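You operate a simulated robot arm through the tools that you are given. There is no shell and no other tool. Be economical: measure what you need, move in short steps, check, and stop when the job is done.

You run a simulated two-armed robot. Do the job below in one go: nothing can be reset, and whatever is moved stays where it is left.

Task
Take the blue rag from the top of the blue cabinet and leave it on the end table of the right bench. Pick up the glass pane from the top of the brown bench with one hand, pass it to the other hand and put it on the back board of the left bench. Close the left drawer. Fetch the ticket from the top of the yellow table and set it on the shelf of the green table. Take the grey cup and leave it on the shelf of the green table. Put the orange cup on the back board of the right bench. Turn the pressure dial to 4 bar. Any order will do. Set down upright: glass pane, grey cup, orange cup.

The check looks at the end state, three seconds after you hand in, the way a careful person would. Anything else that was tipped, shoved, dropped, spilled or broken makes it a failure.

Robot
Two 7-joint arms with fingered hands on one trunk, on a base that drives. Base frame: it is fixed to the floor where the robot stands at the start and does not move with it; the origin is under the middle of the robot, x ahead of it, y to its left, z up. Readings come in m, degrees, newtons and seconds.
The left shoulder is at the start at [0.039, 0.104, 1.145], the right one opposite. With the tool pointing down near the work surface each hand reaches from about 0.1 to 0.56 m from the robot's upright axis, wherever it stands, measured 20 degrees to its own side. Places, roughly: back board of the left bench [-2.7, -1.5, 0.8]; back board of the right bench [-2.7, 0.5, 0.8]; end table of the right bench [-1.9, 1.9, 0.8]; glass pane (24x3x17 cm) [0.4, -0.8, 1]; grey cup (10x7x8 cm) [-4.5, 1.8, 0.9]; left drawer [0.1, -0.8, 0.7]; orange cup (10x7x8 cm) [-4.5, 1.9, 0.9]; pressure dial [-3, 2.1, 0.9]; rag [0.5, 0, 0.75]; shelf of the green table [-4.6, 2.1, 0.3]; ticket [-4.5, 0.25, 0.75]. Payload 2.4 kg a hand.
The tool frame of a hand sits at the grasp point between the pads (the TCP): z along the fingers, y along the line on which they close. The tips reach 0.017 m beyond it. The gripper opens to 0.088 m. The gripper's body begins 0.047 m behind the TCP. The gripper is a hand of 2 fingers: y runs from the thumb to the fingers, the wrist lies at [0, 0, -0.165] in the tool frame.
Orientation is told as [roll, pitch, yaw] about the base's x, y, z axes, in that order, counted from this pose: with the fingers straight down and closing along the base's y, the tool's x points along the base's -x, its y along +y and its z along -z.

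Tools
- The arms move only by the tool play_rows. It takes "left_series", "right_series" or both (then of equal length, played together; a hand with none holds still); each is a list of rows, each a list of 6 numbers: the turn, a rotation vector about the base's x, y, z in rad, then the shift along the base's x, y, z in cm. In form: [[ax, ay, az, x, y, z], ...]. A call has 1 to 20 rows; each row shifts and turns the commanded pose from where the row before left it. A row lasts 0.2 s, in which the tool goes at most 0.05 m and 8.6 degrees; a call with a longer step from one row to the next is refused whole. Where a pose cannot be reached the arm comes as near as it can. A force on the tool above 40 N (or 10 N above the force at the start of the call, whichever is more), or a blocked arm, ends the call early, and 0.2 s more pass. In this call time passes only in rows, and 0.2 s behind the last. It gives the time, the measured TCP pose, the force on the tool (base axes), the opening and the grip force at its end, in the units of the frame above (readings bear some noise), with the torque about the TCP (base axes, N m) and any sound that the robot's microphone picked up.
- Cameras (640 x 400 px; columns grow to the right, rows downward): "scene" is now at [0.1056, -0.0327, 1.102]; the picture's right is [-0.41, -0.91, 0.00], its down [0.20, -0.09, -0.98] and it looks along [0.89, -0.40, 0.22] (base axes); focal length 214 px, centre (320, 200). "left" rides on the left gripper at [-0.05, 0.003, -0.063] in its tool frame; the picture's right is [-0.06, -1.00, 0.00], its down [0.78, -0.05, -0.62] and it looks along [0.62, -0.04, 0.79] (tool axes); focal length 275 px, centre (320, 200). "right" rides on the right gripper at [0.05, 0.003, -0.064] in its tool frame; the picture's right is [-0.06, 1.00, 0.00], its down [-0.78, -0.05, -0.62] and it looks along [-0.62, -0.04, 0.79] (tool axes); focal length 275 px, centre (320, 200). There is no depth. A picture from a camera that has moved, and an enlarged one, comes with that camera's place and axes in the base frame and with its lens.
- get_image(camera): a new picture of that camera. The clock stands still meanwhile.
- slide_trunk(by): slides the trunk up (or, below 0, down) by that many m; the arms and the scene camera ride with it, the base frame stays. It gives what a move gives, with no picture.
- steer(legs): drives the robot by 1 to 6 legs, each [ahead, left, turn to the left] in m, m and degrees, along the robot's own axes; the way and the turn of a leg run together, so that a leg with both is an arc; at most 1.5 m and 180 degrees a leg. The arms and the cameras ride along, it lands a little off, and it stops where it bumps. It gives what a move gives.
- set_fingers(finger1, thumb_bend, hand): sets how far each is bent, from 0 (flat) to 100 (curled in); at 30 the hand is open as for a grip, at 70 the pads meet at the TCP. One left out holds its place. A second passes; each finger stops where it meets its share of the squeeze, and holds until it gets a number again. It is the only way to open and close the hand. It gives what a move gives, with no picture; readings hold the bend of each and the force on the fingers (four entries, about 0 where the hand has none), thumb and palm.
- aim_head(pan, tilt): turns the head with the scene camera to pan (to the left, within 60 degrees either way) and tilt (down, from -29 to 69), counted from straight ahead of the robot. It gives what a move gives.
- enlarge(camera, box): a new picture of the part [left, top, right, bottom] of that camera's present view, enlarged. The clock stands still meanwhile.
- job_done(): hands the job in; it is judged then, once.

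Work in short steps. Places have to be worked out from the pictures, the camera data and where the tool is seen: move nearer, look again, correct. Check each grasp and each placing, and mend what went wrong. You have 196 turns and 176 pictures in all, those below and enlarged ones among them. Open the grippers and draw the arms clear of the work before you hand the job in, unless the task says otherwise; then end with one line.

The tools are called after "Emit:" by a JSON object that holds its "name" and its "arguments". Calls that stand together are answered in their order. play_rows: Moves the arms, as the interface text tells. Its arguments: {"type":"object","properties":{"left_series":{"type":"array","items":{"type":"array","items":{"type":"number"}}},"right_series":{"type":"array","items":{"type":"array","items":{"type":"number"}}}},"required":[]} The other tools are called the same way: slide_trunk (by) slides the trunk up or down; set_fingers (finger1, thumb_bend, hand) moves the fingers one by one; steer (legs) drives the base; aim_head (pan, tilt) turns the head that bears the scene camera; get_image (camera) takes a picture; enlarge (camera, box) takes an enlarged picture of a part of a camera's view; job_done () hands the job in.

At the start:

```text
t: 0.0
left_tcp_pos: [0.3507, -0.0664, 1.1328]
left_ee_rot: [-0.1, 0.1, 0.0]
left_wrist_force: [-0.2, -0.1, -0.5]
left_wrist_torque: [-0.01, -0.01, -0.03]
left_opening: 0.0882
left_gripper_force: 0.1
left_shape: jaw
left_bend: [30.0, 30.0]
left_finger forces: [0.1, 0.1, 0.0, 0.0, 0.1, 0.0]
right_tcp_pos: [0.2163, -0.2845, 1.1472]
right_ee_rot: [0.0, 0.0, 0.1]
right_wrist_force: [0.2, -1.2, -0.5]
right_wrist_torque: [0.03, 0.01, 0.03]
right_opening: 0.0878
right_gripper_force: 0.0
right_shape: jaw
right_bend: [30.0, 30.0]
right_finger forces: [0.0, 0.1, 0.0, 0.0, 0.1, 0.0]
trunk travel left (down, up): [-0.375, 0.475]
robot x, y, heading: [0.0001, 0.0008, -0.1]
head pan, tilt: [-60.2, 31.6]
```

scene: 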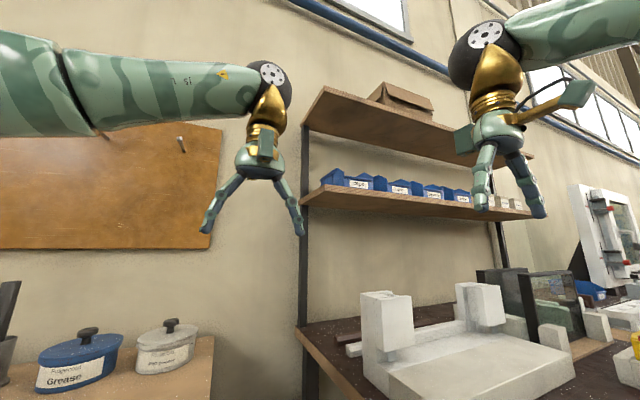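
right: 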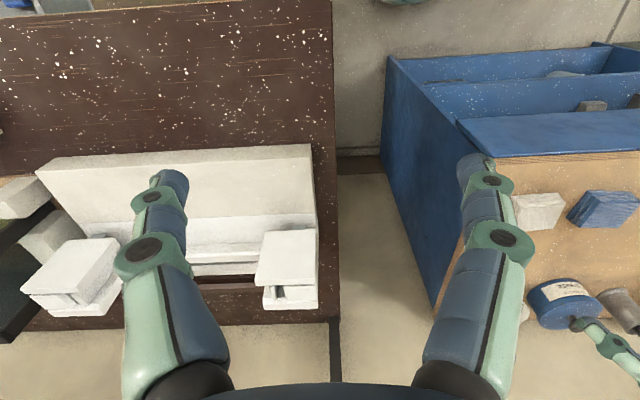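
left: 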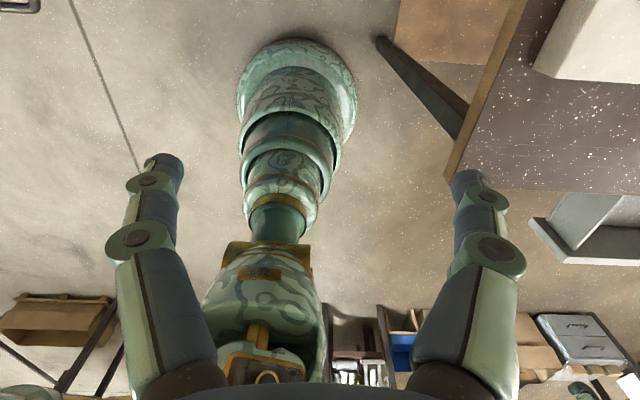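

I start by looking around: aim the head at the blue cabinet and the brown bench.

Emit:
{"name": "aim_head", "arguments": {"pan": 0, "tilt": 40}}

Emit:
{"name": "get_image", "arguments": {"camera": "scene"}}

```text
t: 1.3
left_tcp_pos: [0.3514, -0.0661, 1.1304]
left_ee_rot: [0.0, 0.1, 0.0]
left_wrist_force: [-0.4, 0.4, 0.1]
left_wrist_torque: [0.0, -0.01, -0.02]
left_opening: 0.088
left_gripper_force: 0.0
left_shape: jaw
left_bend: [30.0, 30.0]
left_finger forces: [0.0, 0.0, 0.0, 0.1, 0.0, 0.1]
right_tcp_pos: [0.2158, -0.2842, 1.1477]
right_ee_rot: [-0.2, 0.0, 0.1]
right_wrist_force: [0.0, 0.1, 0.3]
right_wrist_torque: [0.0, -0.02, 0.03]
right_opening: 0.088
right_gripper_force: 0.0
right_shape: jaw
right_bend: [30.0, 30.0]
right_finger forces: [0.0, 0.0, 0.0, 0.1, 0.1, 0.0]
trunk travel left (down, up): [-0.375, 0.475]
robot x, y, heading: [0.0008, 0.0024, -0.2]
head pan, tilt: [0.0, 40.0]
```

```text
172 pictures are left
camera scene: at [0.1155, 0.0007, 1.0192], right [0.0, -1.0, 0.0], down [-0.64, 0.0, -0.77], along [0.77, 0.0, -0.64], focal length 214 px, centre (320, 200)
```

scene: 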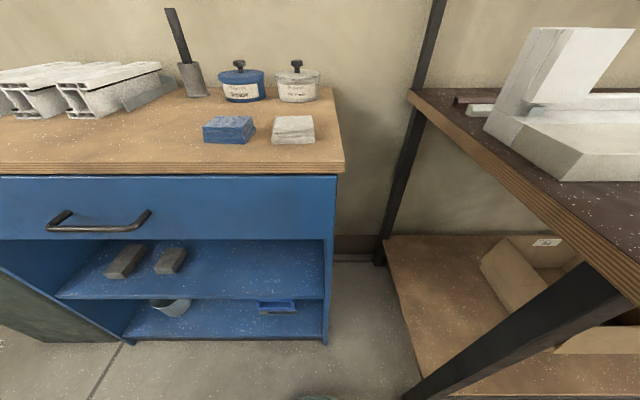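

Blue rag triangulates to about (0.475, 0.155, 0.87). Now look to the right at the brown bench with the pane and drawer.

Emit:
{"name": "aim_head", "arguments": {"pan": -60, "tilt": 25}}

Emit:
{"name": "get_image", "arguments": {"camera": "scene"}}

```text
t: 2.6
left_tcp_pos: [0.3508, -0.067, 1.1311]
left_ee_rot: [0.0, 0.1, 0.1]
left_wrist_force: [-0.5, 0.2, 0.7]
left_wrist_torque: [0.04, 0.05, -0.01]
left_opening: 0.0879
left_gripper_force: 0.1
left_shape: jaw
left_bend: [30.0, 30.0]
left_finger forces: [0.1, 0.0, 0.1, 0.1, 0.1, 0.0]
right_tcp_pos: [0.2159, -0.2842, 1.1468]
right_ee_rot: [-0.2, 0.0, 0.1]
right_wrist_force: [0.0, 0.6, -0.1]
right_wrist_torque: [0.02, 0.04, -0.01]
right_opening: 0.0879
right_gripper_force: 0.1
right_shape: jaw
right_bend: [30.0, 30.0]
right_finger forces: [0.0, 0.1, 0.1, 0.0, 0.0, 0.0]
trunk travel left (down, up): [-0.375, 0.475]
robot x, y, heading: [0.001, -0.0019, 0.3]
head pan, tilt: [-60.0, 25.0]
```

```text
171 pictures are left
camera scene: at [0.0766, -0.079, 1.0424], right [-0.87, -0.5, 0.0], down [-0.21, 0.37, -0.91], along [0.45, -0.78, -0.42], focal length 214 px, centre (320, 200)
```

scene: 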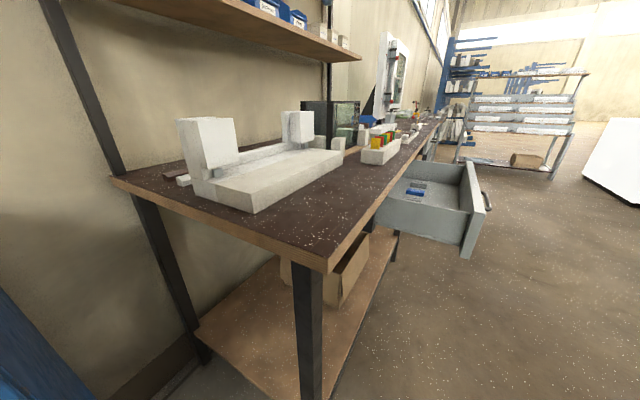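

The open drawer and bench are visible; zoom on the pane area.

Emit:
{"name": "enlarge", "arguments": {"camera": "scene", "box": [250, 60, 510, 260]}}

```text
2.00 times, centred on (380, 160) of scene
camera zoom: at [0.0766, -0.079, 1.0424], right [-0.87, -0.5, 0.0], down [-0.21, 0.37, -0.91], along [0.45, -0.78, -0.42], focal length 429 px, centre (200, 280)
```

zoom: 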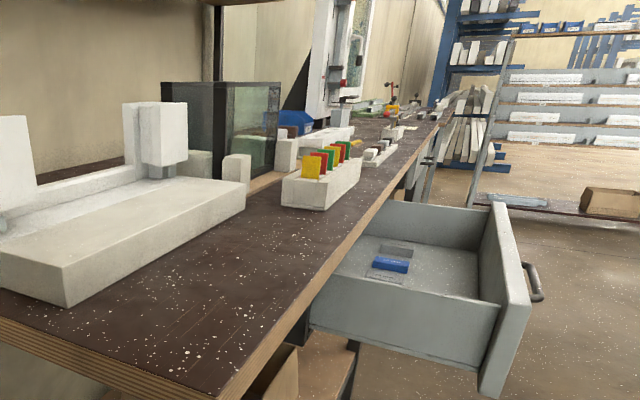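

Bench front edge is near x≈0.17, left edge y≈-0.25, drawer protrudes to about x≈-0.05 at y≈-0.8. I back off and slide right to face the drawer.

Emit:
{"name": "steer", "arguments": {"legs": [[-0.45, 0, 0], [0, -0.72, 0]]}}

Emit:
{"name": "aim_head", "arguments": {"pan": 0, "tilt": 35}}

Emit:
{"name": "get_image", "arguments": {"camera": "scene"}}

```text
t: 8.9
left_tcp_pos: [-0.1073, -0.7972, 1.1308]
left_ee_rot: [0.0, -0.1, 0.2]
left_wrist_force: [-0.2, 0.6, 0.1]
left_wrist_torque: [0.02, 0.0, 0.0]
left_opening: 0.0881
left_gripper_force: 0.0
left_shape: jaw
left_bend: [30.0, 30.0]
left_finger forces: [0.0, 0.0, 0.1, 0.0, 0.0, 0.0]
right_tcp_pos: [-0.2428, -1.015, 1.1479]
right_ee_rot: [0.0, 0.1, 0.2]
right_wrist_force: [-0.3, -1.4, -0.1]
right_wrist_torque: [-0.03, 0.02, -0.01]
right_opening: 0.0879
right_gripper_force: 0.0
right_shape: jaw
right_bend: [30.0, 30.0]
right_finger forces: [0.0, 0.0, 0.0, 0.0, 0.0, 0.1]
trunk travel left (down, up): [-0.375, 0.475]
robot x, y, heading: [-0.463, -0.7322, -0.0]
head pan, tilt: [-60.0, 25.0]
```

```text
t: 10.2
left_tcp_pos: [-0.1084, -0.7994, 1.132]
left_ee_rot: [0.0, 0.0, 0.2]
left_wrist_force: [-0.3, -0.4, -0.4]
left_wrist_torque: [0.0, -0.02, 0.02]
left_opening: 0.0879
left_gripper_force: 0.1
left_shape: jaw
left_bend: [30.0, 30.0]
left_finger forces: [0.0, 0.1, 0.0, 0.0, 0.0, 0.1]
right_tcp_pos: [-0.2435, -1.0166, 1.1469]
right_ee_rot: [-0.1, 0.0, 0.2]
right_wrist_force: [-0.2, -0.2, -0.5]
right_wrist_torque: [-0.02, 0.03, 0.02]
right_opening: 0.0876
right_gripper_force: 0.1
right_shape: jaw
right_bend: [30.0, 30.0]
right_finger forces: [0.1, 0.0, 0.0, 0.0, 0.0, 0.1]
trunk travel left (down, up): [-0.375, 0.475]
robot x, y, heading: [-0.4559, -0.7308, 0.2]
head pan, tilt: [0.0, 35.0]
```

```text
169 pictures are left
camera scene: at [-0.3409, -0.7311, 1.0267], right [0.0, -1.0, 0.0], down [-0.57, 0.0, -0.82], along [0.82, 0.0, -0.57], focal length 214 px, centre (320, 200)
```

scene: 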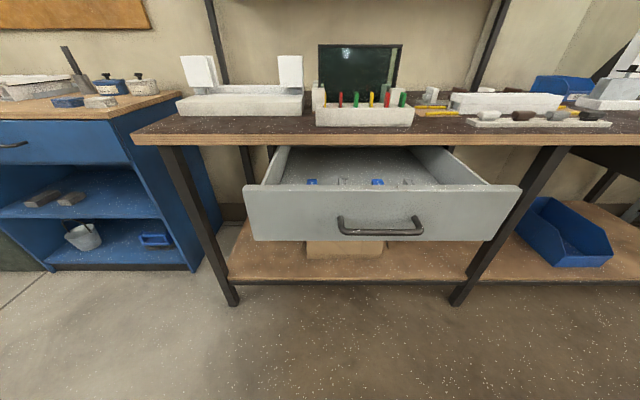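

Clear view: drawer face about x≈0, z 0.68–0.82, handle at y≈-0.84, z≈0.755. I move a bit closer, close the right fist and lower it in front of the handle.

Emit:
{"name": "steer", "arguments": {"legs": [[0.08, 0, 0]]}}

Emit:
{"name": "set_fingers", "arguments": {"hand": "right", "finger1": 70, "thumb_bend": 70}}

Emit:
{"name": "play_rows", "arguments": {"right_series": [[0, 0, 0, 1, 4, -2], [0, 0, 0, 1, 4, -2], [0, 0, 0, 1, 4, -2], [0, 0, 0, 0, 4, -3], [0, 0, 0, 0, 1.5, -4], [0, 0, 0, 0, 0, -5], [0, 0, 0, 0, 0, -5], [0, 0, 0, 0, 0, -5], [0, 0, 0, 0, 0, -5], [0, 0, 0, 0, 0, -5]]}}

Emit:
{"name": "get_image", "arguments": {"camera": "scene"}}

```text
t: 11.3
left_tcp_pos: [-0.0261, -0.7982, 1.1309]
left_ee_rot: [0.0, 0.1, 0.2]
left_wrist_force: [-0.2, 0.2, -0.3]
left_wrist_torque: [0.02, 0.03, -0.01]
left_opening: 0.0881
left_gripper_force: 0.0
left_shape: jaw
left_bend: [30.0, 30.0]
left_finger forces: [0.0, 0.0, 0.0, 0.1, 0.0, 0.0]
right_tcp_pos: [-0.1618, -1.0157, 1.1456]
right_ee_rot: [-0.1, 0.0, 0.2]
right_wrist_force: [0.5, 0.3, 0.7]
right_wrist_torque: [0.01, 0.0, 0.03]
right_opening: 0.0878
right_gripper_force: 0.0
right_shape: jaw
right_bend: [30.0, 30.0]
right_finger forces: [0.0, 0.0, 0.0, 0.0, 0.0, 0.0]
trunk travel left (down, up): [-0.375, 0.475]
robot x, y, heading: [-0.3793, -0.73, 0.0]
head pan, tilt: [0.0, 35.0]
```

```text
t: 12.3
left_tcp_pos: [-0.0267, -0.7968, 1.1311]
left_ee_rot: [0.0, 0.0, 0.1]
left_wrist_force: [-0.1, -0.2, 0.3]
left_wrist_torque: [0.03, 0.01, 0.03]
left_opening: 0.0879
left_gripper_force: 0.0
left_shape: jaw
left_bend: [30.0, 30.0]
left_finger forces: [0.0, 0.0, 0.0, 0.0, 0.0, 0.0]
right_tcp_pos: [-0.1627, -1.0148, 1.147]
right_ee_rot: [-0.2, 0.0, 0.2]
right_wrist_force: [0.5, 0.7, 0.4]
right_wrist_torque: [0.01, -0.02, 0.02]
right_opening: 0.0002
right_gripper_force: 0.1
right_shape: fingers
right_bend: [70.0, 70.0]
right_finger forces: [0.0, 0.0, 0.1, 0.1, 0.1, 0.1]
trunk travel left (down, up): [-0.375, 0.475]
robot x, y, heading: [-0.3779, -0.7323, 0.0]
head pan, tilt: [0.0, 35.0]
```

```text
t: 14.5
left_tcp_pos: [-0.0284, -0.7989, 1.1313]
left_ee_rot: [0.0, 0.0, 0.1]
left_wrist_force: [0.6, -0.3, -0.6]
left_wrist_torque: [0.02, 0.0, -0.03]
left_opening: 0.0877
left_gripper_force: 0.0
left_shape: jaw
left_bend: [30.0, 30.0]
left_finger forces: [0.1, 0.1, 0.0, 0.1, 0.0, 0.1]
right_tcp_pos: [-0.1288, -0.8904, 0.8298]
right_ee_rot: [0.0, 0.1, 0.4]
right_wrist_force: [0.0, -0.2, -0.3]
right_wrist_torque: [-0.02, -0.02, -0.01]
right_opening: 0.0
right_gripper_force: 0.1
right_shape: fingers
right_bend: [70.0, 70.0]
right_finger forces: [0.0, 0.0, 0.0, 0.0, 0.1, 0.0]
right hand out of reach, approached as far as the arm can: row 8, 9, 10
trunk travel left (down, up): [-0.375, 0.475]
robot x, y, heading: [-0.3783, -0.7331, 0.2]
head pan, tilt: [0.0, 35.0]
```

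```text
168 pictures are left
camera scene: at [-0.2599, -0.7308, 1.0267], right [0.0, -1.0, 0.0], down [-0.57, 0.0, -0.82], along [0.82, 0.0, -0.57], focal length 214 px, centre (320, 200)
```

scene: 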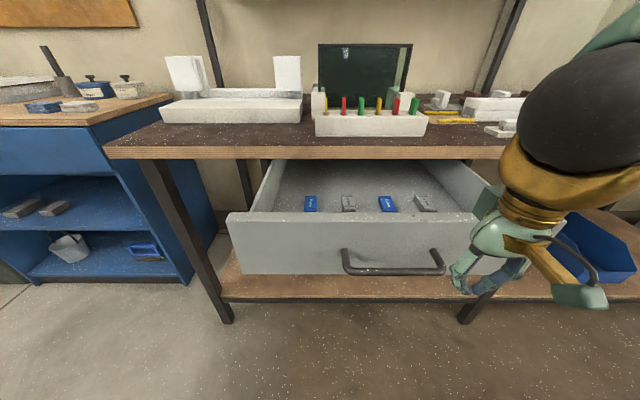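

The arm hit its reach limit; lowering the trunk brings the fist to the handle height (bar at x≈-0.034, y≈-0.854, z≈0.737). Then I push forward gently.

Emit:
{"name": "slide_trunk", "arguments": {"by": -0.16}}

Emit:
{"name": "play_rows", "arguments": {"right_series": [[0, 0, 0, 0, 2, 2.5], [0, 0, 0, 0, 2, 2.5]]}}

Emit:
{"name": "get_image", "arguments": {"camera": "scene"}}

```text
t: 16.3
left_tcp_pos: [-0.0286, -0.7971, 0.9715]
left_ee_rot: [0.1, 0.0, 0.1]
left_wrist_force: [0.2, 1.2, 0.7]
left_wrist_torque: [0.0, 0.01, -0.02]
left_opening: 0.0879
left_gripper_force: 0.1
left_shape: jaw
left_bend: [30.0, 30.0]
left_finger forces: [0.0, 0.0, 0.0, 0.0, 0.0, 0.0]
right_tcp_pos: [-0.1271, -0.8919, 0.6718]
right_ee_rot: [-0.1, 0.0, 0.1]
right_wrist_force: [0.3, 0.1, 0.4]
right_wrist_torque: [0.02, -0.01, -0.02]
right_opening: 0.0002
right_gripper_force: 0.0
right_shape: fingers
right_bend: [70.0, 70.0]
right_finger forces: [0.1, 0.1, 0.0, 0.0, 0.0, 0.0]
trunk travel left (down, up): [-0.215, 0.635]
robot x, y, heading: [-0.377, -0.7346, -0.2]
head pan, tilt: [0.0, 35.0]
```

```text
t: 16.9
left_tcp_pos: [-0.0266, -0.7977, 0.9719]
left_ee_rot: [0.0, 0.0, 0.1]
left_wrist_force: [-0.4, 0.1, 0.3]
left_wrist_torque: [-0.01, 0.01, -0.02]
left_opening: 0.0881
left_gripper_force: 0.0
left_shape: jaw
left_bend: [30.0, 30.0]
left_finger forces: [0.0, 0.0, 0.0, 0.1, 0.0, 0.1]
right_tcp_pos: [-0.1262, -0.8519, 0.7205]
right_ee_rot: [-0.1, 0.1, 0.2]
right_wrist_force: [1.0, 0.4, 0.4]
right_wrist_torque: [0.04, 0.01, 0.0]
right_opening: 0.0
right_gripper_force: 0.2
right_shape: fingers
right_bend: [70.0, 70.0]
right_finger forces: [0.1, 0.1, 0.0, 0.0, 0.0, 0.0]
trunk travel left (down, up): [-0.215, 0.635]
robot x, y, heading: [-0.3778, -0.7369, 0.1]
head pan, tilt: [0.0, 35.0]
```

```text
167 pictures are left
camera scene: at [-0.254, -0.7308, 0.8665], right [0.0, -1.0, 0.0], down [-0.57, 0.0, -0.82], along [0.82, 0.0, -0.57], focal length 214 px, centre (320, 200)
```

scene: 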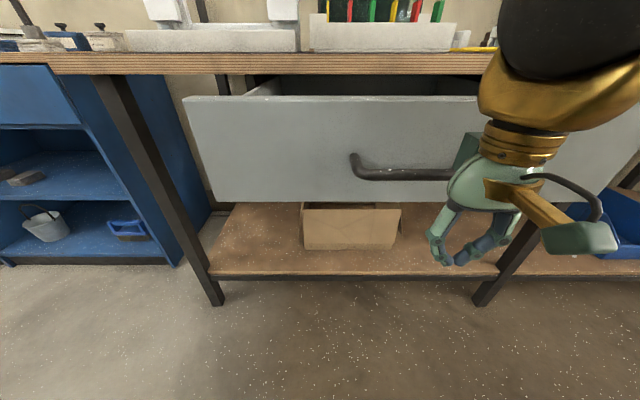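

Bar sits at z≈0.75, and with a vertical hand the wrist would strike the bench edge. I tilt the fist forward 60° and shift right of the handle to push the drawer face directly.

Emit:
{"name": "play_rows", "arguments": {"right_series": [[0, -0.131, 0, 0.3, -1.6, 0.3], [0, -0.131, 0, 0.3, -1.6, 0.3], [0, -0.131, 0, 0.3, -1.6, 0.3], [0, -0.131, 0, 0.3, -1.6, 0.3], [0, -0.131, 0, 0.3, -1.6, 0.3], [0, -0.131, 0, 0.3, -1.6, 0.3], [0, -0.131, 0, 0.3, -1.6, 0.3], [0, -0.131, 0, 0.3, -1.6, 0.3]]}}

Emit:
{"name": "get_image", "arguments": {"camera": "scene"}}

```text
t: 18.7
left_tcp_pos: [-0.0274, -0.7969, 0.9707]
left_ee_rot: [0.1, 0.0, 0.2]
left_wrist_force: [0.0, -0.5, 0.2]
left_wrist_torque: [0.0, 0.01, -0.05]
left_opening: 0.088
left_gripper_force: 0.1
left_shape: jaw
left_bend: [30.0, 30.0]
left_finger forces: [0.1, 0.1, 0.0, 0.0, 0.1, 0.1]
right_tcp_pos: [-0.0542, -0.9778, 0.7107]
right_ee_rot: [-0.5, -60.1, 0.4]
right_wrist_force: [-0.9, 0.0, 0.3]
right_wrist_torque: [0.02, 0.04, 0.0]
right_opening: 0.0
right_gripper_force: 0.0
right_shape: fingers
right_bend: [70.0, 70.0]
right_finger forces: [0.1, 0.0, 0.0, 0.0, 0.0, 0.0]
right hand out of reach, approached as far as the arm can: row 1, 2, 3, 4, 5
trunk travel left (down, up): [-0.215, 0.635]
robot x, y, heading: [-0.3763, -0.7316, 0.1]
head pan, tilt: [0.0, 35.0]
```

```text
166 pictures are left
camera scene: at [-0.254, -0.7308, 0.8664], right [0.0, -1.0, 0.0], down [-0.57, 0.0, -0.82], along [0.82, 0.0, -0.57], focal length 214 px, centre (320, 200)
```

scene: 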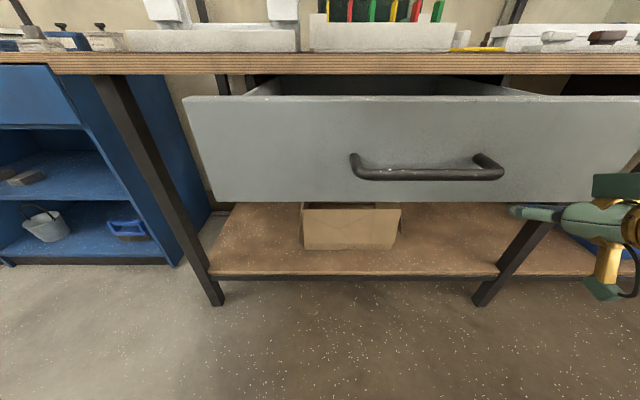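

The tip is near the face's lower edge; I raise 5 cm and push forward.

Emit:
{"name": "play_rows", "arguments": {"right_series": [[0, 0, 0, 0, 0, 3], [0, 0, 0, 0, 0, 2.5], [0, 0, 0, 2, 0, 0], [0, 0, 0, 2, 0, 0], [0, 0, 0, 2, 0, 0], [0, 0, 0, 2, 0, 0], [0, 0, 0, 2, 0, 0], [0, 0, 0, 2, 0, 0], [0, 0, 0, 2, 0, 0]]}}

Emit:
{"name": "get_image", "arguments": {"camera": "scene"}}

```text
t: 20.7
left_tcp_pos: [-0.028, -0.7974, 0.9711]
left_ee_rot: [0.0, 0.0, 0.2]
left_wrist_force: [-0.3, -0.7, -0.6]
left_wrist_torque: [-0.01, 0.0, 0.04]
left_opening: 0.0878
left_gripper_force: 0.1
left_shape: jaw
left_bend: [30.0, 30.0]
left_finger forces: [0.0, 0.1, 0.1, 0.1, 0.0, 0.1]
right_tcp_pos: [0.0988, -0.9857, 0.7538]
right_ee_rot: [-0.4, -60.1, 0.6]
right_wrist_force: [-0.4, -0.7, 0.7]
right_wrist_torque: [0.0, -0.01, -0.02]
right_opening: 0.0
right_gripper_force: 0.1
right_shape: fingers
right_bend: [70.0, 70.0]
right_finger forces: [0.0, 0.0, 0.0, 0.0, 0.1, 0.0]
right hand out of reach, approached as far as the arm can: row 2
trunk travel left (down, up): [-0.215, 0.635]
robot x, y, heading: [-0.3774, -0.7287, 0.0]
head pan, tilt: [0.0, 35.0]
```

```text
165 pictures are left
camera scene: at [-0.254, -0.7308, 0.8664], right [0.0, -1.0, 0.0], down [-0.57, 0.0, -0.82], along [0.82, 0.0, -0.57], focal length 214 px, centre (320, 200)
```

scene: 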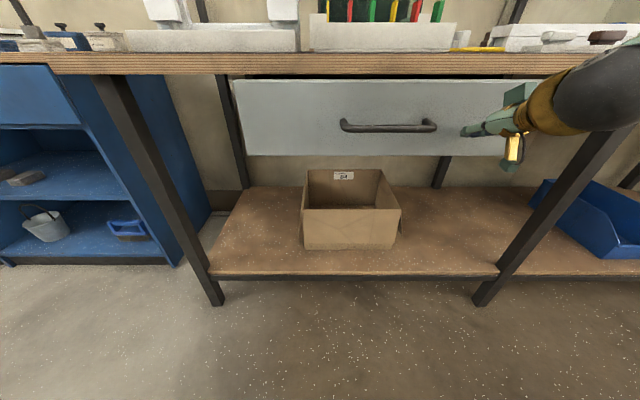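

Drawer moves freely; face now at ≈0.11. Push on in small steps until it stops.

Emit:
{"name": "play_rows", "arguments": {"right_series": [[0, 0, 0, 1, 0, 0], [0, 0, 0, 1, 0, 0], [0, 0, 0, 1, 0, 0], [0, 0, 0, 1, 0, 0], [0, 0, 0, 1, 0, 0], [0, 0, 0, 1, 0, 0], [0, 0, 0, 1, 0, 0], [0, 0, 0, 1, 0, 0]]}}

Emit:
{"name": "get_image", "arguments": {"camera": "scene"}}

```text
t: 22.5
left_tcp_pos: [-0.0304, -0.7983, 0.972]
left_ee_rot: [-0.1, -0.1, 0.0]
left_wrist_force: [0.0, -0.4, -0.1]
left_wrist_torque: [-0.01, 0.0, 0.02]
left_opening: 0.0879
left_gripper_force: 0.1
left_shape: jaw
left_bend: [30.0, 30.0]
left_finger forces: [0.0, 0.0, 0.0, 0.0, 0.0, 0.1]
right_tcp_pos: [0.1663, -0.9879, 0.7493]
right_ee_rot: [-0.1, -59.3, 0.1]
right_wrist_force: [-22.8, 1.6, 3.4]
right_wrist_torque: [0.01, 0.04, 0.02]
right_opening: 0.0
right_gripper_force: 14.6
right_shape: fingers
right_bend: [74.0, 73.0]
right_finger forces: [14.0, 0.0, 0.1, 0.0, 15.1, 0.0]
trunk travel left (down, up): [-0.215, 0.635]
robot x, y, heading: [-0.3793, -0.7322, -0.0]
head pan, tilt: [0.0, 35.0]
stopped in row 8 (right hand): the force on the tool passed its limit at 49 N (the readings are from after the stop); the commanded pose is now the measured one
```

```text
164 pictures are left
camera scene: at [-0.2567, -0.731, 0.8668], right [0.0, -1.0, 0.0], down [-0.57, 0.0, -0.82], along [0.82, 0.0, -0.57], focal length 214 px, centre (320, 200)
```

scene: 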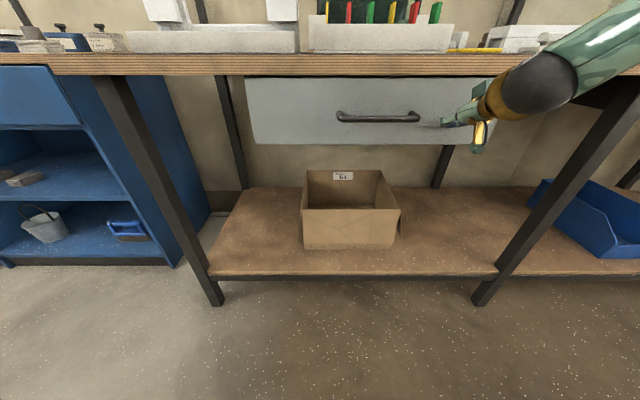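

Drawer hit its stop (49 N): closed. Retract, raise the trunk, and look at the pane from above.

Emit:
{"name": "play_rows", "arguments": {"right_series": [[0, 0, 0, -5, 0, 0], [0, 0, 0, -5, 0, 0], [0, 0, 0, -5, 0, 0], [0, 0, 0, -5, 0, 0]]}}

Emit:
{"name": "steer", "arguments": {"legs": [[-0.12, 0, 0]]}}

Emit:
{"name": "slide_trunk", "arguments": {"by": 0.36}}

Emit:
{"name": "get_image", "arguments": {"camera": "scene"}}

```text
t: 23.5
left_tcp_pos: [-0.0289, -0.7987, 0.9695]
left_ee_rot: [0.0, 0.0, 0.1]
left_wrist_force: [-0.1, -0.4, 0.3]
left_wrist_torque: [-0.02, 0.0, 0.02]
left_opening: 0.0878
left_gripper_force: 0.1
left_shape: jaw
left_bend: [30.0, 30.0]
left_finger forces: [0.0, 0.1, 0.1, 0.1, 0.0, 0.0]
right_tcp_pos: [-0.0324, -0.9869, 0.7494]
right_ee_rot: [-0.2, -59.3, 0.1]
right_wrist_force: [0.1, 0.1, -0.4]
right_wrist_torque: [-0.01, 0.04, -0.01]
right_opening: 0.0
right_gripper_force: 0.1
right_shape: fingers
right_bend: [70.0, 70.0]
right_finger forces: [0.0, 0.0, 0.0, 0.1, 0.1, 0.0]
trunk travel left (down, up): [-0.215, 0.635]
robot x, y, heading: [-0.3793, -0.7329, 0.3]
head pan, tilt: [0.0, 35.0]
```

```text
t: 24.7
left_tcp_pos: [-0.1462, -0.7972, 0.9709]
left_ee_rot: [0.0, 0.0, 0.2]
left_wrist_force: [-0.5, 0.1, 0.4]
left_wrist_torque: [0.0, 0.01, -0.02]
left_opening: 0.0877
left_gripper_force: 0.1
left_shape: jaw
left_bend: [30.0, 30.0]
left_finger forces: [0.0, 0.0, 0.0, 0.1, 0.0, 0.1]
right_tcp_pos: [-0.1502, -0.9857, 0.7487]
right_ee_rot: [-0.2, -59.3, 0.4]
right_wrist_force: [-0.3, 0.3, -0.3]
right_wrist_torque: [0.01, 0.0, 0.03]
right_opening: 0.0003
right_gripper_force: 0.1
right_shape: fingers
right_bend: [70.0, 70.0]
right_finger forces: [0.1, 0.0, 0.1, 0.0, 0.1, 0.1]
trunk travel left (down, up): [-0.215, 0.635]
robot x, y, heading: [-0.4987, -0.7308, 0.4]
head pan, tilt: [0.0, 35.0]
```

```text
t: 28.2
left_tcp_pos: [-0.1477, -0.7957, 1.3314]
left_ee_rot: [0.0, 0.0, 0.2]
left_wrist_force: [-0.6, -0.2, -0.7]
left_wrist_torque: [-0.01, 0.01, 0.0]
left_opening: 0.0879
left_gripper_force: 0.0
left_shape: jaw
left_bend: [30.0, 30.0]
left_finger forces: [0.0, 0.1, 0.0, 0.1, 0.0, 0.0]
right_tcp_pos: [-0.1506, -0.9854, 1.1085]
right_ee_rot: [-0.2, -59.3, 0.4]
right_wrist_force: [0.2, 0.1, 0.3]
right_wrist_torque: [0.01, 0.01, -0.02]
right_opening: 0.0
right_gripper_force: 0.1
right_shape: fingers
right_bend: [70.0, 70.0]
right_finger forces: [0.1, 0.0, 0.0, 0.1, 0.0, 0.1]
trunk travel left (down, up): [-0.575, 0.275]
robot x, y, heading: [-0.5004, -0.7335, 0.1]
head pan, tilt: [0.0, 35.0]
```

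```text
163 pictures are left
camera scene: at [-0.3836, -0.731, 1.2277], right [0.0, -1.0, 0.0], down [-0.57, 0.0, -0.82], along [0.82, 0.0, -0.57], focal length 214 px, centre (320, 200)
```

scene: 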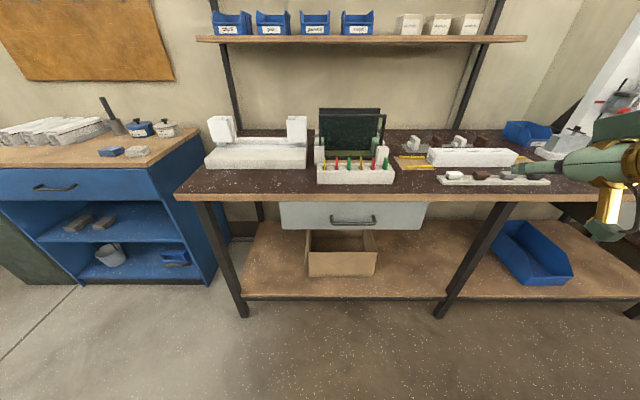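

Drawer flush under the bench. Enlarge the pane area.

Emit:
{"name": "enlarge", "arguments": {"camera": "scene", "box": [270, 90, 430, 190]}}

```text
4.00 times, centred on (350, 140) of scene
camera zoom: at [-0.3836, -0.731, 1.2277], right [0.0, -1.0, 0.0], down [-0.57, 0.0, -0.82], along [0.82, 0.0, -0.57], focal length 858 px, centre (200, 440)
```

zoom: 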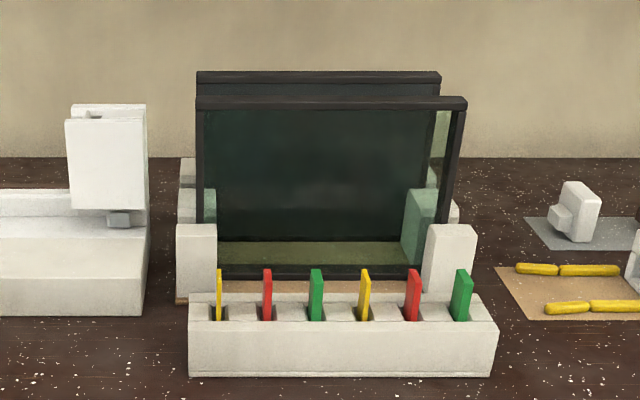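

Front pane is the transparent glass: top edge at about x=0.414, y=-0.848, z=1.04, the dark one 10 cm behind. I'll grip the top edge from above with fingers closing along x; reorient both hands (yaw 90°, leaning outward) while still clear of the bench.

Emit:
{"name": "play_rows", "arguments": {"right_series": [[0, 0.148, 0, 0, 0, 1], [0, 0.148, 0, 0, 0, 1], [0, 0.148, 0, 0, 0, 1], [0, 0.148, 0, 0, 0, 1], [0, 0.148, 0, 0, 0, 1], [0, 0.148, 0, 0, 0, 1], [0, 0.147, 0, 0, 0, 1], [0, 0, 0.143, 0, 0, 1], [0, 0, 0.143, 0, 0, 1], [0, 0, 0.143, 0, 0, 0], [0, 0, 0.143, 0, 0, 0], [0, 0, 0.143, 0, 0, 0], [0, 0, 0.143, 0, 0, 0], [0, 0, 0.143, 0, 0, 0], [0, 0, 0.143, 0, 0, 0], [0, 0, 0.143, 0, 0, 0], [0, 0, 0.143, 0, 0, 0], [0, 0, 0.141, 0, 0, 0]], "left_series": [[0, 0, 0, 0, 2, 0], [0, 0, 0, 0, 2, 0], [0, 0, 0, 0, 2, 0], [0, 0, 0, 0, 2, 0], [0, 0, 0, 0, 2, 0], [0, 0, 0, 0, 2, 0], [0, 0, 0, 0, 2, 0], [0, 0, 0.143, 0, 2, -1], [0, 0, 0.143, 0, 0, -1], [0, 0, 0.143, 0, 0, -1], [0, 0, 0.143, 0, 0, -1], [0, 0, 0.143, 0, 0, -1], [0, 0, 0.143, 0, 0, -1], [0, 0, 0.143, 0, 0, -1], [0, 0, 0.143, 0, 0, -1], [0, 0, 0.143, 0, 0, -1], [0, 0, 0.143, 0, 0, -1], [0, 0, 0.141, 0, 0, 0]]}}

Emit:
{"name": "set_fingers", "arguments": {"hand": "right", "finger1": 30, "thumb_bend": 30}}

Emit:
{"name": "get_image", "arguments": {"camera": "scene"}}

```text
t: 32.0
left_tcp_pos: [-0.1478, -0.6372, 1.2318]
left_ee_rot: [-0.1, 0.0, 90.4]
left_wrist_force: [0.3, 0.3, 0.2]
left_wrist_torque: [0.01, 0.0, 0.0]
left_opening: 0.088
left_gripper_force: 0.1
left_shape: jaw
left_bend: [30.0, 30.0]
left_finger forces: [0.0, 0.0, 0.1, 0.0, 0.0, 0.1]
right_tcp_pos: [-0.1496, -0.9853, 1.1981]
right_ee_rot: [0.1, 0.0, 90.3]
right_wrist_force: [-0.2, -0.8, -0.9]
right_wrist_torque: [-0.01, 0.0, 0.0]
right_opening: 0.0001
right_gripper_force: 0.1
right_shape: fingers
right_bend: [70.0, 70.0]
right_finger forces: [0.0, 0.0, 0.0, 0.0, 0.0, 0.0]
trunk travel left (down, up): [-0.575, 0.275]
robot x, y, heading: [-0.4984, -0.731, 0.2]
head pan, tilt: [0.0, 35.0]
```

```text
t: 33.0
left_tcp_pos: [-0.1478, -0.6366, 1.2329]
left_ee_rot: [0.0, 0.0, 90.2]
left_wrist_force: [0.6, 0.0, -0.9]
left_wrist_torque: [0.02, 0.01, -0.03]
left_opening: 0.0878
left_gripper_force: 0.0
left_shape: jaw
left_bend: [30.0, 30.0]
left_finger forces: [0.0, 0.0, 0.0, 0.1, 0.0, 0.0]
right_tcp_pos: [-0.1509, -0.9866, 1.1986]
right_ee_rot: [0.1, 0.0, 90.2]
right_wrist_force: [-0.1, -0.2, 0.4]
right_wrist_torque: [0.03, 0.0, -0.02]
right_opening: 0.0834
right_gripper_force: 0.0
right_shape: fingers
right_bend: [30.0, 30.0]
right_finger forces: [0.0, 0.0, 0.0, 0.1, 0.0, 0.0]
trunk travel left (down, up): [-0.575, 0.275]
robot x, y, heading: [-0.4973, -0.7299, 0.2]
head pan, tilt: [0.0, 35.0]
```

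```text
161 pictures are left
camera scene: at [-0.3836, -0.7309, 1.2278], right [0.0, -1.0, 0.0], down [-0.57, 0.0, -0.82], along [0.82, 0.0, -0.57], focal length 214 px, centre (320, 200)
```

scene: 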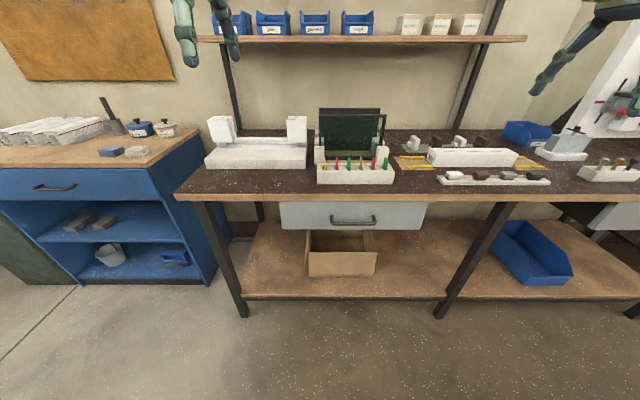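

Lean the hands outward, then drive up to the bench facing the pane.

Emit:
{"name": "play_rows", "arguments": {"right_series": [[0.145, 0, 0, 0, 0, 0], [0.145, 0, 0, 0, 0, 0], [0.145, 0, 0, 0, 0, 0]], "left_series": [[-0.145, 0, 0, 0, 0, 0], [-0.145, 0, 0, 0, 0, 0], [-0.145, 0, 0, 0, 0, 0]]}}

Emit:
{"name": "steer", "arguments": {"legs": [[0, -0.12, 0], [0.38, 0, 0]]}}

Emit:
{"name": "get_image", "arguments": {"camera": "right"}}

Emit:
{"name": "get_image", "arguments": {"camera": "scene"}}

```text
t: 33.8
left_tcp_pos: [-0.1486, -0.6364, 1.2324]
left_ee_rot: [0.1, 25.0, 90.2]
left_wrist_force: [-0.7, 0.6, 0.9]
left_wrist_torque: [-0.01, 0.01, 0.0]
left_opening: 0.0879
left_gripper_force: 0.1
left_shape: jaw
left_bend: [30.0, 30.0]
left_finger forces: [0.0, 0.1, 0.1, 0.0, 0.0, 0.0]
right_tcp_pos: [-0.1514, -0.988, 1.1977]
right_ee_rot: [0.1, -25.1, 90.2]
right_wrist_force: [0.5, -0.1, 0.4]
right_wrist_torque: [-0.01, -0.01, 0.02]
right_opening: 0.0835
right_gripper_force: 0.0
right_shape: fingers
right_bend: [30.0, 30.0]
right_finger forces: [0.0, 0.0, 0.1, 0.1, 0.0, 0.0]
trunk travel left (down, up): [-0.575, 0.275]
robot x, y, heading: [-0.5028, -0.7319, 0.2]
head pan, tilt: [0.0, 35.0]
```

```text
t: 37.1
left_tcp_pos: [0.2395, -0.7544, 1.232]
left_ee_rot: [0.3, 24.9, 90.4]
left_wrist_force: [0.1, -0.4, -0.6]
left_wrist_torque: [-0.01, 0.0, -0.01]
left_opening: 0.0878
left_gripper_force: 0.0
left_shape: jaw
left_bend: [30.0, 30.0]
left_finger forces: [0.1, 0.0, 0.0, 0.1, 0.1, 0.0]
right_tcp_pos: [0.2374, -1.1043, 1.1979]
right_ee_rot: [0.1, -25.0, 90.3]
right_wrist_force: [-1.5, 0.4, 0.7]
right_wrist_torque: [-0.01, 0.0, -0.02]
right_opening: 0.0837
right_gripper_force: 0.1
right_shape: fingers
right_bend: [30.0, 30.0]
right_finger forces: [0.0, 0.0, 0.0, 0.0, 0.0, 0.0]
trunk travel left (down, up): [-0.575, 0.275]
robot x, y, heading: [-0.1112, -0.8502, 0.5]
head pan, tilt: [0.0, 35.0]
```

```text
160 pictures are left
camera right: at [0.2354, -1.1756, 1.2351], right [-1.0, 0.05, 0.03], down [0.05, 0.45, 0.89], along [0.03, 0.89, -0.45], focal length 275 px, centre (320, 200)
```

right: 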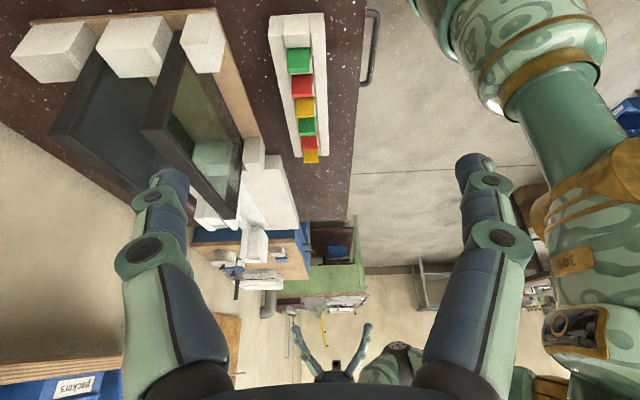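

```text
159 pictures are left
camera scene: at [0.0031, -0.8493, 1.2277], right [0.01, -1.0, 0.0], down [-0.57, 0.0, -0.82], along [0.82, 0.01, -0.57], focal length 214 px, centre (320, 200)
```

scene: 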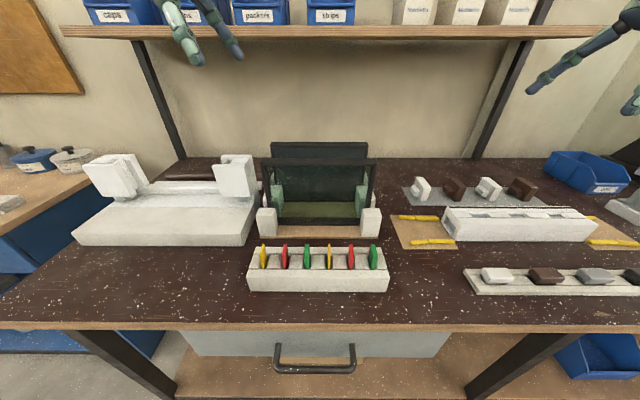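

Pane plane x≈0.415, right end y≈-0.966, top z≈1.04. Bring the right hand above the right-of-centre part of the top edge.

Emit:
{"name": "play_rows", "arguments": {"right_series": [[0, 0, 0, 2.9, 3.4, -1], [0, 0, 0, 2.9, 3.4, -1], [0, 0, 0, 2.9, 3.4, -1], [0, 0, 0, 3, 3.4, -2], [0, 0, 0, 3, 3.4, -2], [0, 0, 0, 3, 3.4, -2]]}}

Emit:
{"name": "get_image", "arguments": {"camera": "right"}}

Emit:
{"name": "get_image", "arguments": {"camera": "scene"}}

```text
t: 38.5
left_tcp_pos: [0.2372, -0.7541, 1.2318]
left_ee_rot: [0.1, 24.8, 90.4]
left_wrist_force: [0.8, 0.3, -0.3]
left_wrist_torque: [-0.03, -0.01, 0.0]
left_opening: 0.0879
left_gripper_force: 0.2
left_shape: jaw
left_bend: [30.0, 30.0]
left_finger forces: [0.0, 0.1, 0.0, 0.0, 0.1, 0.0]
right_tcp_pos: [0.3291, -0.9591, 1.162]
right_ee_rot: [-0.1, -25.0, 90.3]
right_wrist_force: [0.7, 0.1, -0.2]
right_wrist_torque: [-0.03, -0.01, 0.02]
right_opening: 0.0835
right_gripper_force: 0.0
right_shape: fingers
right_bend: [30.0, 30.0]
right_finger forces: [0.1, 0.1, 0.0, 0.0, 0.0, 0.0]
right hand out of reach, approached as far as the arm can: row 4, 5, 6
trunk travel left (down, up): [-0.575, 0.275]
robot x, y, heading: [-0.1129, -0.848, 0.4]
head pan, tilt: [0.0, 35.0]
```

```text
158 pictures are left
camera right: at [0.3278, -1.0308, 1.1974], right [-1.0, 0.05, 0.02], down [0.04, 0.45, 0.89], along [0.03, 0.89, -0.45], focal length 275 px, centre (320, 200)
```

right: 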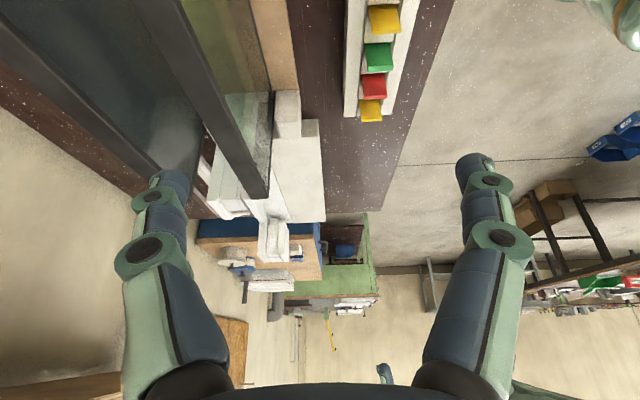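

```text
157 pictures are left
camera scene: at [0.0024, -0.8494, 1.2278], right [0.01, -1.0, 0.0], down [-0.57, 0.0, -0.82], along [0.82, 0.01, -0.57], focal length 214 px, centre (320, 200)
```

scene: 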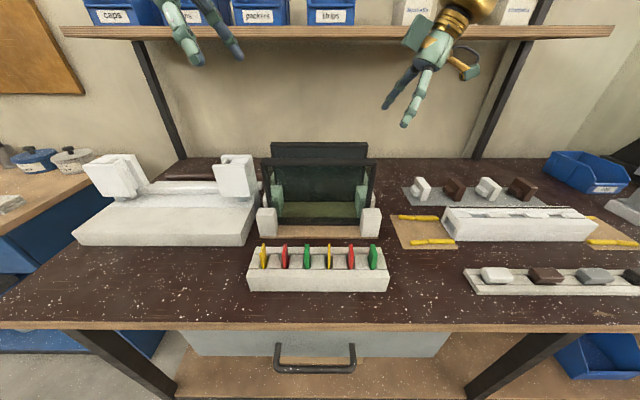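

The reach ran out at 0.455 m, so I drive 9 cm closer to the bench.

Emit:
{"name": "steer", "arguments": {"legs": [[0.09, 0, 0]]}}

Emit:
{"name": "get_image", "arguments": {"camera": "scene"}}

```text
t: 39.6
left_tcp_pos: [0.3301, -0.754, 1.231]
left_ee_rot: [0.2, 24.8, 90.5]
left_wrist_force: [-0.5, 0.3, -0.7]
left_wrist_torque: [0.0, 0.01, -0.03]
left_opening: 0.088
left_gripper_force: 0.0
left_shape: jaw
left_bend: [30.0, 30.0]
left_finger forces: [0.1, 0.1, 0.0, 0.0, 0.1, 0.1]
right_tcp_pos: [0.4215, -0.9583, 1.1595]
right_ee_rot: [0.0, -25.0, 90.4]
right_wrist_force: [1.0, 0.9, 0.8]
right_wrist_torque: [0.01, 0.03, 0.03]
right_opening: 0.0837
right_gripper_force: 0.0
right_shape: fingers
right_bend: [30.0, 30.0]
right_finger forces: [0.0, 0.0, 0.0, 0.1, 0.0, 0.1]
trunk travel left (down, up): [-0.575, 0.275]
robot x, y, heading: [-0.0217, -0.8513, 0.7]
head pan, tilt: [0.0, 35.0]
```

```text
156 pictures are left
camera scene: at [0.0942, -0.8485, 1.2276], right [0.01, -1.0, 0.0], down [-0.57, 0.0, -0.82], along [0.82, 0.01, -0.57], focal length 214 px, centre (320, 200)
```

scene: 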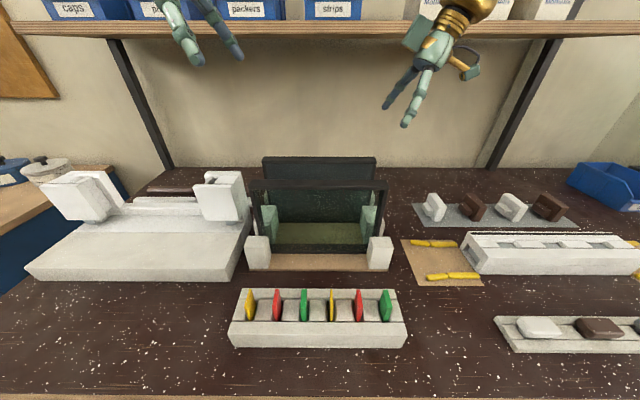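

Moving above the edge: to (0.418, -0.90, 1.09), then check from the right camera.

Emit:
{"name": "play_rows", "arguments": {"right_series": [[0, 0, 0, -0.1, 3, -2], [0, 0, 0, -0.2, 2.8, -2], [0, 0, 0, 0, 0, -2]]}}

Emit:
{"name": "get_image", "arguments": {"camera": "right"}}

Emit:
{"name": "get_image", "arguments": {"camera": "scene"}}

```text
t: 40.4
left_tcp_pos: [0.3284, -0.7534, 1.2317]
left_ee_rot: [0.1, 24.8, 90.5]
left_wrist_force: [-0.5, 0.4, 0.1]
left_wrist_torque: [-0.01, 0.01, 0.0]
left_opening: 0.088
left_gripper_force: 0.1
left_shape: jaw
left_bend: [30.0, 30.0]
left_finger forces: [0.0, 0.0, 0.1, 0.0, 0.1, 0.0]
right_tcp_pos: [0.3794, -0.9354, 1.1283]
right_ee_rot: [-0.2, -25.0, 90.4]
right_wrist_force: [0.3, -0.1, -0.2]
right_wrist_torque: [0.01, -0.01, -0.05]
right_opening: 0.0834
right_gripper_force: 0.0
right_shape: fingers
right_bend: [30.0, 30.0]
right_finger forces: [0.0, 0.0, 0.0, 0.0, 0.0, 0.0]
right hand out of reach, approached as far as the arm can: row 1, 2, 3
trunk travel left (down, up): [-0.575, 0.275]
robot x, y, heading: [-0.0247, -0.8492, 0.4]
head pan, tilt: [0.0, 35.0]
```

```text
155 pictures are left
camera right: at [0.3772, -1.0069, 1.1656], right [-1.0, 0.05, 0.02], down [0.04, 0.45, 0.89], along [0.03, 0.89, -0.45], focal length 275 px, centre (320, 200)
```

right: 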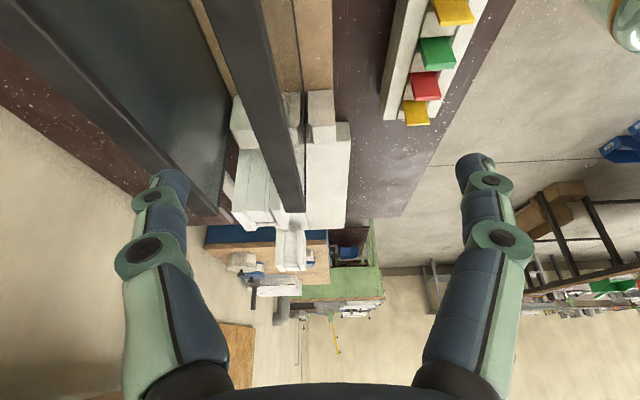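

```text
154 pictures are left
camera scene: at [0.093, -0.8486, 1.2278], right [0.01, -1.0, 0.0], down [-0.57, 0.0, -0.82], along [0.82, 0.01, -0.57], focal length 214 px, centre (320, 200)
```

scene: 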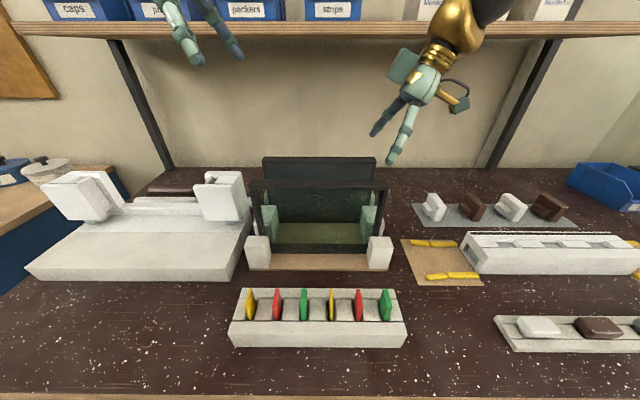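

The arms reach poorly when the hand is below the shoulder, so the trunk should be lower. Back off, raise the hands relative to the trunk and lower the trunk.

Emit:
{"name": "steer", "arguments": {"legs": [[-0.2, 0, 0]]}}

Emit:
{"name": "slide_trunk", "arguments": {"by": -0.12}}

Emit:
{"name": "play_rows", "arguments": {"right_series": [[0, 0, 0, 0, -1, 4], [0, 0, 0, 0, -1, 4], [0, 0, 0, 0, -1, 4], [0, 0, 0, 0, 0, 4], [0, 0, 0, 0, 0, 4]], "left_series": [[0, 0, 0, 0, 1, 3], [0, 0, 0, 0, 1, 3], [0, 0, 0, 0, 1, 3], [0, 0, 0, 0, 0, 3], [0, 0, 0, 0, 0, 3]]}}

Emit:
{"name": "slide_trunk", "arguments": {"by": -0.12}}

```text
t: 42.0
left_tcp_pos: [0.1293, -0.7553, 1.232]
left_ee_rot: [0.2, 25.0, 90.2]
left_wrist_force: [-0.4, 0.0, 0.1]
left_wrist_torque: [-0.05, 0.03, -0.03]
left_opening: 0.0879
left_gripper_force: 0.1
left_shape: jaw
left_bend: [30.0, 30.0]
left_finger forces: [0.0, 0.0, 0.1, 0.1, 0.0, 0.1]
right_tcp_pos: [0.1795, -0.9373, 1.1297]
right_ee_rot: [-0.1, -24.9, 90.4]
right_wrist_force: [-0.2, -0.2, 0.2]
right_wrist_torque: [-0.02, 0.01, -0.02]
right_opening: 0.0834
right_gripper_force: 0.1
right_shape: fingers
right_bend: [30.0, 30.0]
right_finger forces: [0.0, 0.0, 0.1, 0.0, 0.1, 0.0]
trunk travel left (down, up): [-0.575, 0.275]
robot x, y, heading: [-0.221, -0.8518, 0.4]
head pan, tilt: [0.0, 35.0]
```

```text
t: 43.5
left_tcp_pos: [0.1297, -0.7552, 1.1117]
left_ee_rot: [0.0, 24.9, 90.5]
left_wrist_force: [1.1, -0.2, 0.2]
left_wrist_torque: [-0.01, -0.02, 0.03]
left_opening: 0.0881
left_gripper_force: 0.0
left_shape: jaw
left_bend: [30.0, 30.0]
left_finger forces: [0.0, 0.0, 0.0, 0.0, 0.0, 0.0]
right_tcp_pos: [0.1794, -0.9369, 1.0087]
right_ee_rot: [-0.1, -24.9, 90.3]
right_wrist_force: [0.3, 0.4, -0.7]
right_wrist_torque: [0.02, 0.0, 0.02]
right_opening: 0.0839
right_gripper_force: 0.0
right_shape: fingers
right_bend: [30.0, 30.0]
right_finger forces: [0.1, 0.0, 0.0, 0.0, 0.1, 0.0]
trunk travel left (down, up): [-0.455, 0.395]
robot x, y, heading: [-0.2169, -0.8511, 0.5]
head pan, tilt: [0.0, 35.0]
```

```text
t: 44.7
left_tcp_pos: [0.1309, -0.7235, 1.2621]
left_ee_rot: [0.1, 24.9, 90.4]
left_wrist_force: [-0.1, -0.9, -0.1]
left_wrist_torque: [0.02, 0.02, 0.0]
left_opening: 0.088
left_gripper_force: 0.1
left_shape: jaw
left_bend: [30.0, 30.0]
left_finger forces: [0.0, 0.1, 0.0, 0.0, 0.0, 0.0]
right_tcp_pos: [0.1826, -0.9679, 1.2094]
right_ee_rot: [-0.1, -24.9, 90.2]
right_wrist_force: [0.0, -0.6, -0.4]
right_wrist_torque: [0.0, 0.01, 0.0]
right_opening: 0.0837
right_gripper_force: 0.0
right_shape: fingers
right_bend: [30.0, 30.0]
right_finger forces: [0.0, 0.0, 0.0, 0.0, 0.0, 0.0]
trunk travel left (down, up): [-0.455, 0.395]
robot x, y, heading: [-0.2171, -0.8509, 0.7]
head pan, tilt: [0.0, 35.0]
```

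```text
t: 46.2
left_tcp_pos: [0.1306, -0.7242, 1.1432]
left_ee_rot: [0.0, 24.8, 90.4]
left_wrist_force: [-0.8, -1.8, 0.0]
left_wrist_torque: [-0.01, -0.01, -0.01]
left_opening: 0.0879
left_gripper_force: 0.1
left_shape: jaw
left_bend: [30.0, 30.0]
left_finger forces: [0.0, 0.1, 0.0, 0.1, 0.1, 0.1]
right_tcp_pos: [0.1795, -0.9658, 1.0891]
right_ee_rot: [-0.1, -25.0, 90.4]
right_wrist_force: [-0.1, -0.4, -0.4]
right_wrist_torque: [0.0, 0.03, -0.01]
right_opening: 0.0837
right_gripper_force: 0.1
right_shape: fingers
right_bend: [30.0, 30.0]
right_finger forces: [0.0, 0.0, 0.0, 0.0, 0.0, 0.0]
trunk travel left (down, up): [-0.335, 0.515]
robot x, y, heading: [-0.2214, -0.8528, 0.2]
head pan, tilt: [0.0, 35.0]
```

Now drive in 0.15 and move the right hand above the pane's edge.

Emit:
{"name": "steer", "arguments": {"legs": [[0.15, 0, 0]]}}

Emit:
{"name": "play_rows", "arguments": {"right_series": [[0, 0, 0, 3, 2, 0.5], [0, 0, 0, 3, 2, 0.5], [0, 0, 0, 3, 2, 0]]}}

Emit:
{"name": "get_image", "arguments": {"camera": "right"}}

Emit:
{"name": "get_image", "arguments": {"camera": "scene"}}

```text
t: 47.5
left_tcp_pos: [0.2783, -0.7252, 1.1418]
left_ee_rot: [0.1, 24.9, 90.2]
left_wrist_force: [0.5, 0.6, 0.4]
left_wrist_torque: [0.0, 0.01, 0.01]
left_opening: 0.0878
left_gripper_force: 0.0
left_shape: jaw
left_bend: [30.0, 30.0]
left_finger forces: [0.1, 0.0, 0.0, 0.0, 0.0, 0.0]
right_tcp_pos: [0.3294, -0.9677, 1.0892]
right_ee_rot: [0.0, -25.0, 90.2]
right_wrist_force: [0.3, -0.6, -0.2]
right_wrist_torque: [-0.01, -0.02, -0.01]
right_opening: 0.0837
right_gripper_force: 0.1
right_shape: fingers
right_bend: [30.0, 30.0]
right_finger forces: [0.0, 0.1, 0.0, 0.0, 0.0, 0.0]
trunk travel left (down, up): [-0.335, 0.515]
robot x, y, heading: [-0.0757, -0.8531, 0.4]
head pan, tilt: [0.0, 35.0]
```

```text
t: 48.3
left_tcp_pos: [0.2793, -0.7245, 1.1416]
left_ee_rot: [0.1, 24.9, 90.2]
left_wrist_force: [-0.4, -0.2, 0.6]
left_wrist_torque: [-0.01, -0.03, -0.03]
left_opening: 0.0881
left_gripper_force: 0.2
left_shape: jaw
left_bend: [30.0, 30.0]
left_finger forces: [0.1, 0.0, 0.1, 0.0, 0.1, 0.0]
right_tcp_pos: [0.3932, -0.9254, 1.0964]
right_ee_rot: [-0.2, -25.0, 90.1]
right_wrist_force: [0.7, 0.4, 0.3]
right_wrist_torque: [0.01, 0.0, 0.0]
right_opening: 0.0835
right_gripper_force: 0.0
right_shape: fingers
right_bend: [30.0, 30.0]
right_finger forces: [0.0, 0.0, 0.1, 0.0, 0.0, 0.0]
right hand out of reach, approached as far as the arm can: row 3
trunk travel left (down, up): [-0.335, 0.515]
robot x, y, heading: [-0.0735, -0.8469, 0.0]
head pan, tilt: [0.0, 35.0]
```

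```text
153 pictures are left
camera right: at [0.3903, -0.996, 1.1334], right [-1.0, 0.05, 0.02], down [0.05, 0.45, 0.89], along [0.04, 0.89, -0.45], focal length 275 px, centre (320, 200)
```

right: 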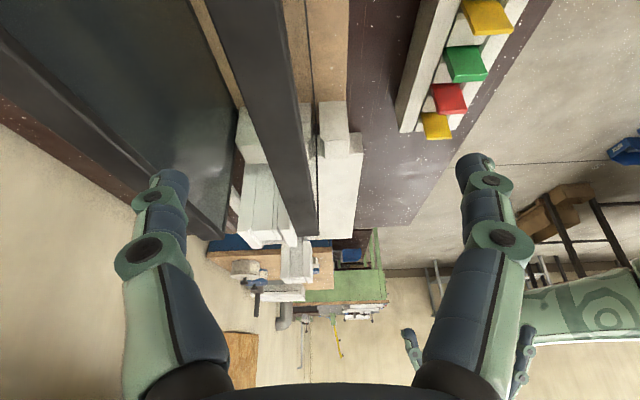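

```text
152 pictures are left
camera scene: at [0.0473, -0.8495, 0.9865], right [0.0, -1.0, 0.0], down [-0.57, 0.0, -0.82], along [0.82, 0.0, -0.57], focal length 214 px, centre (320, 200)
```

scene: 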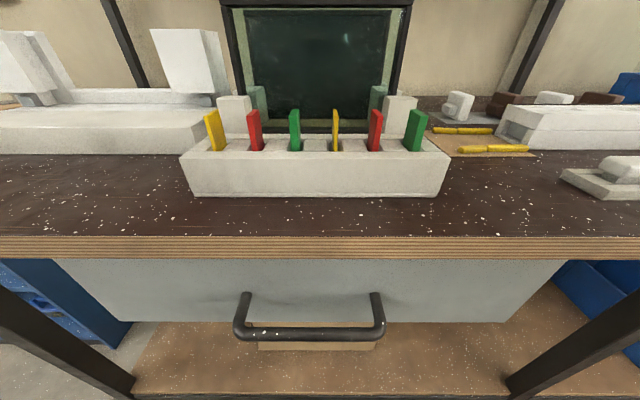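

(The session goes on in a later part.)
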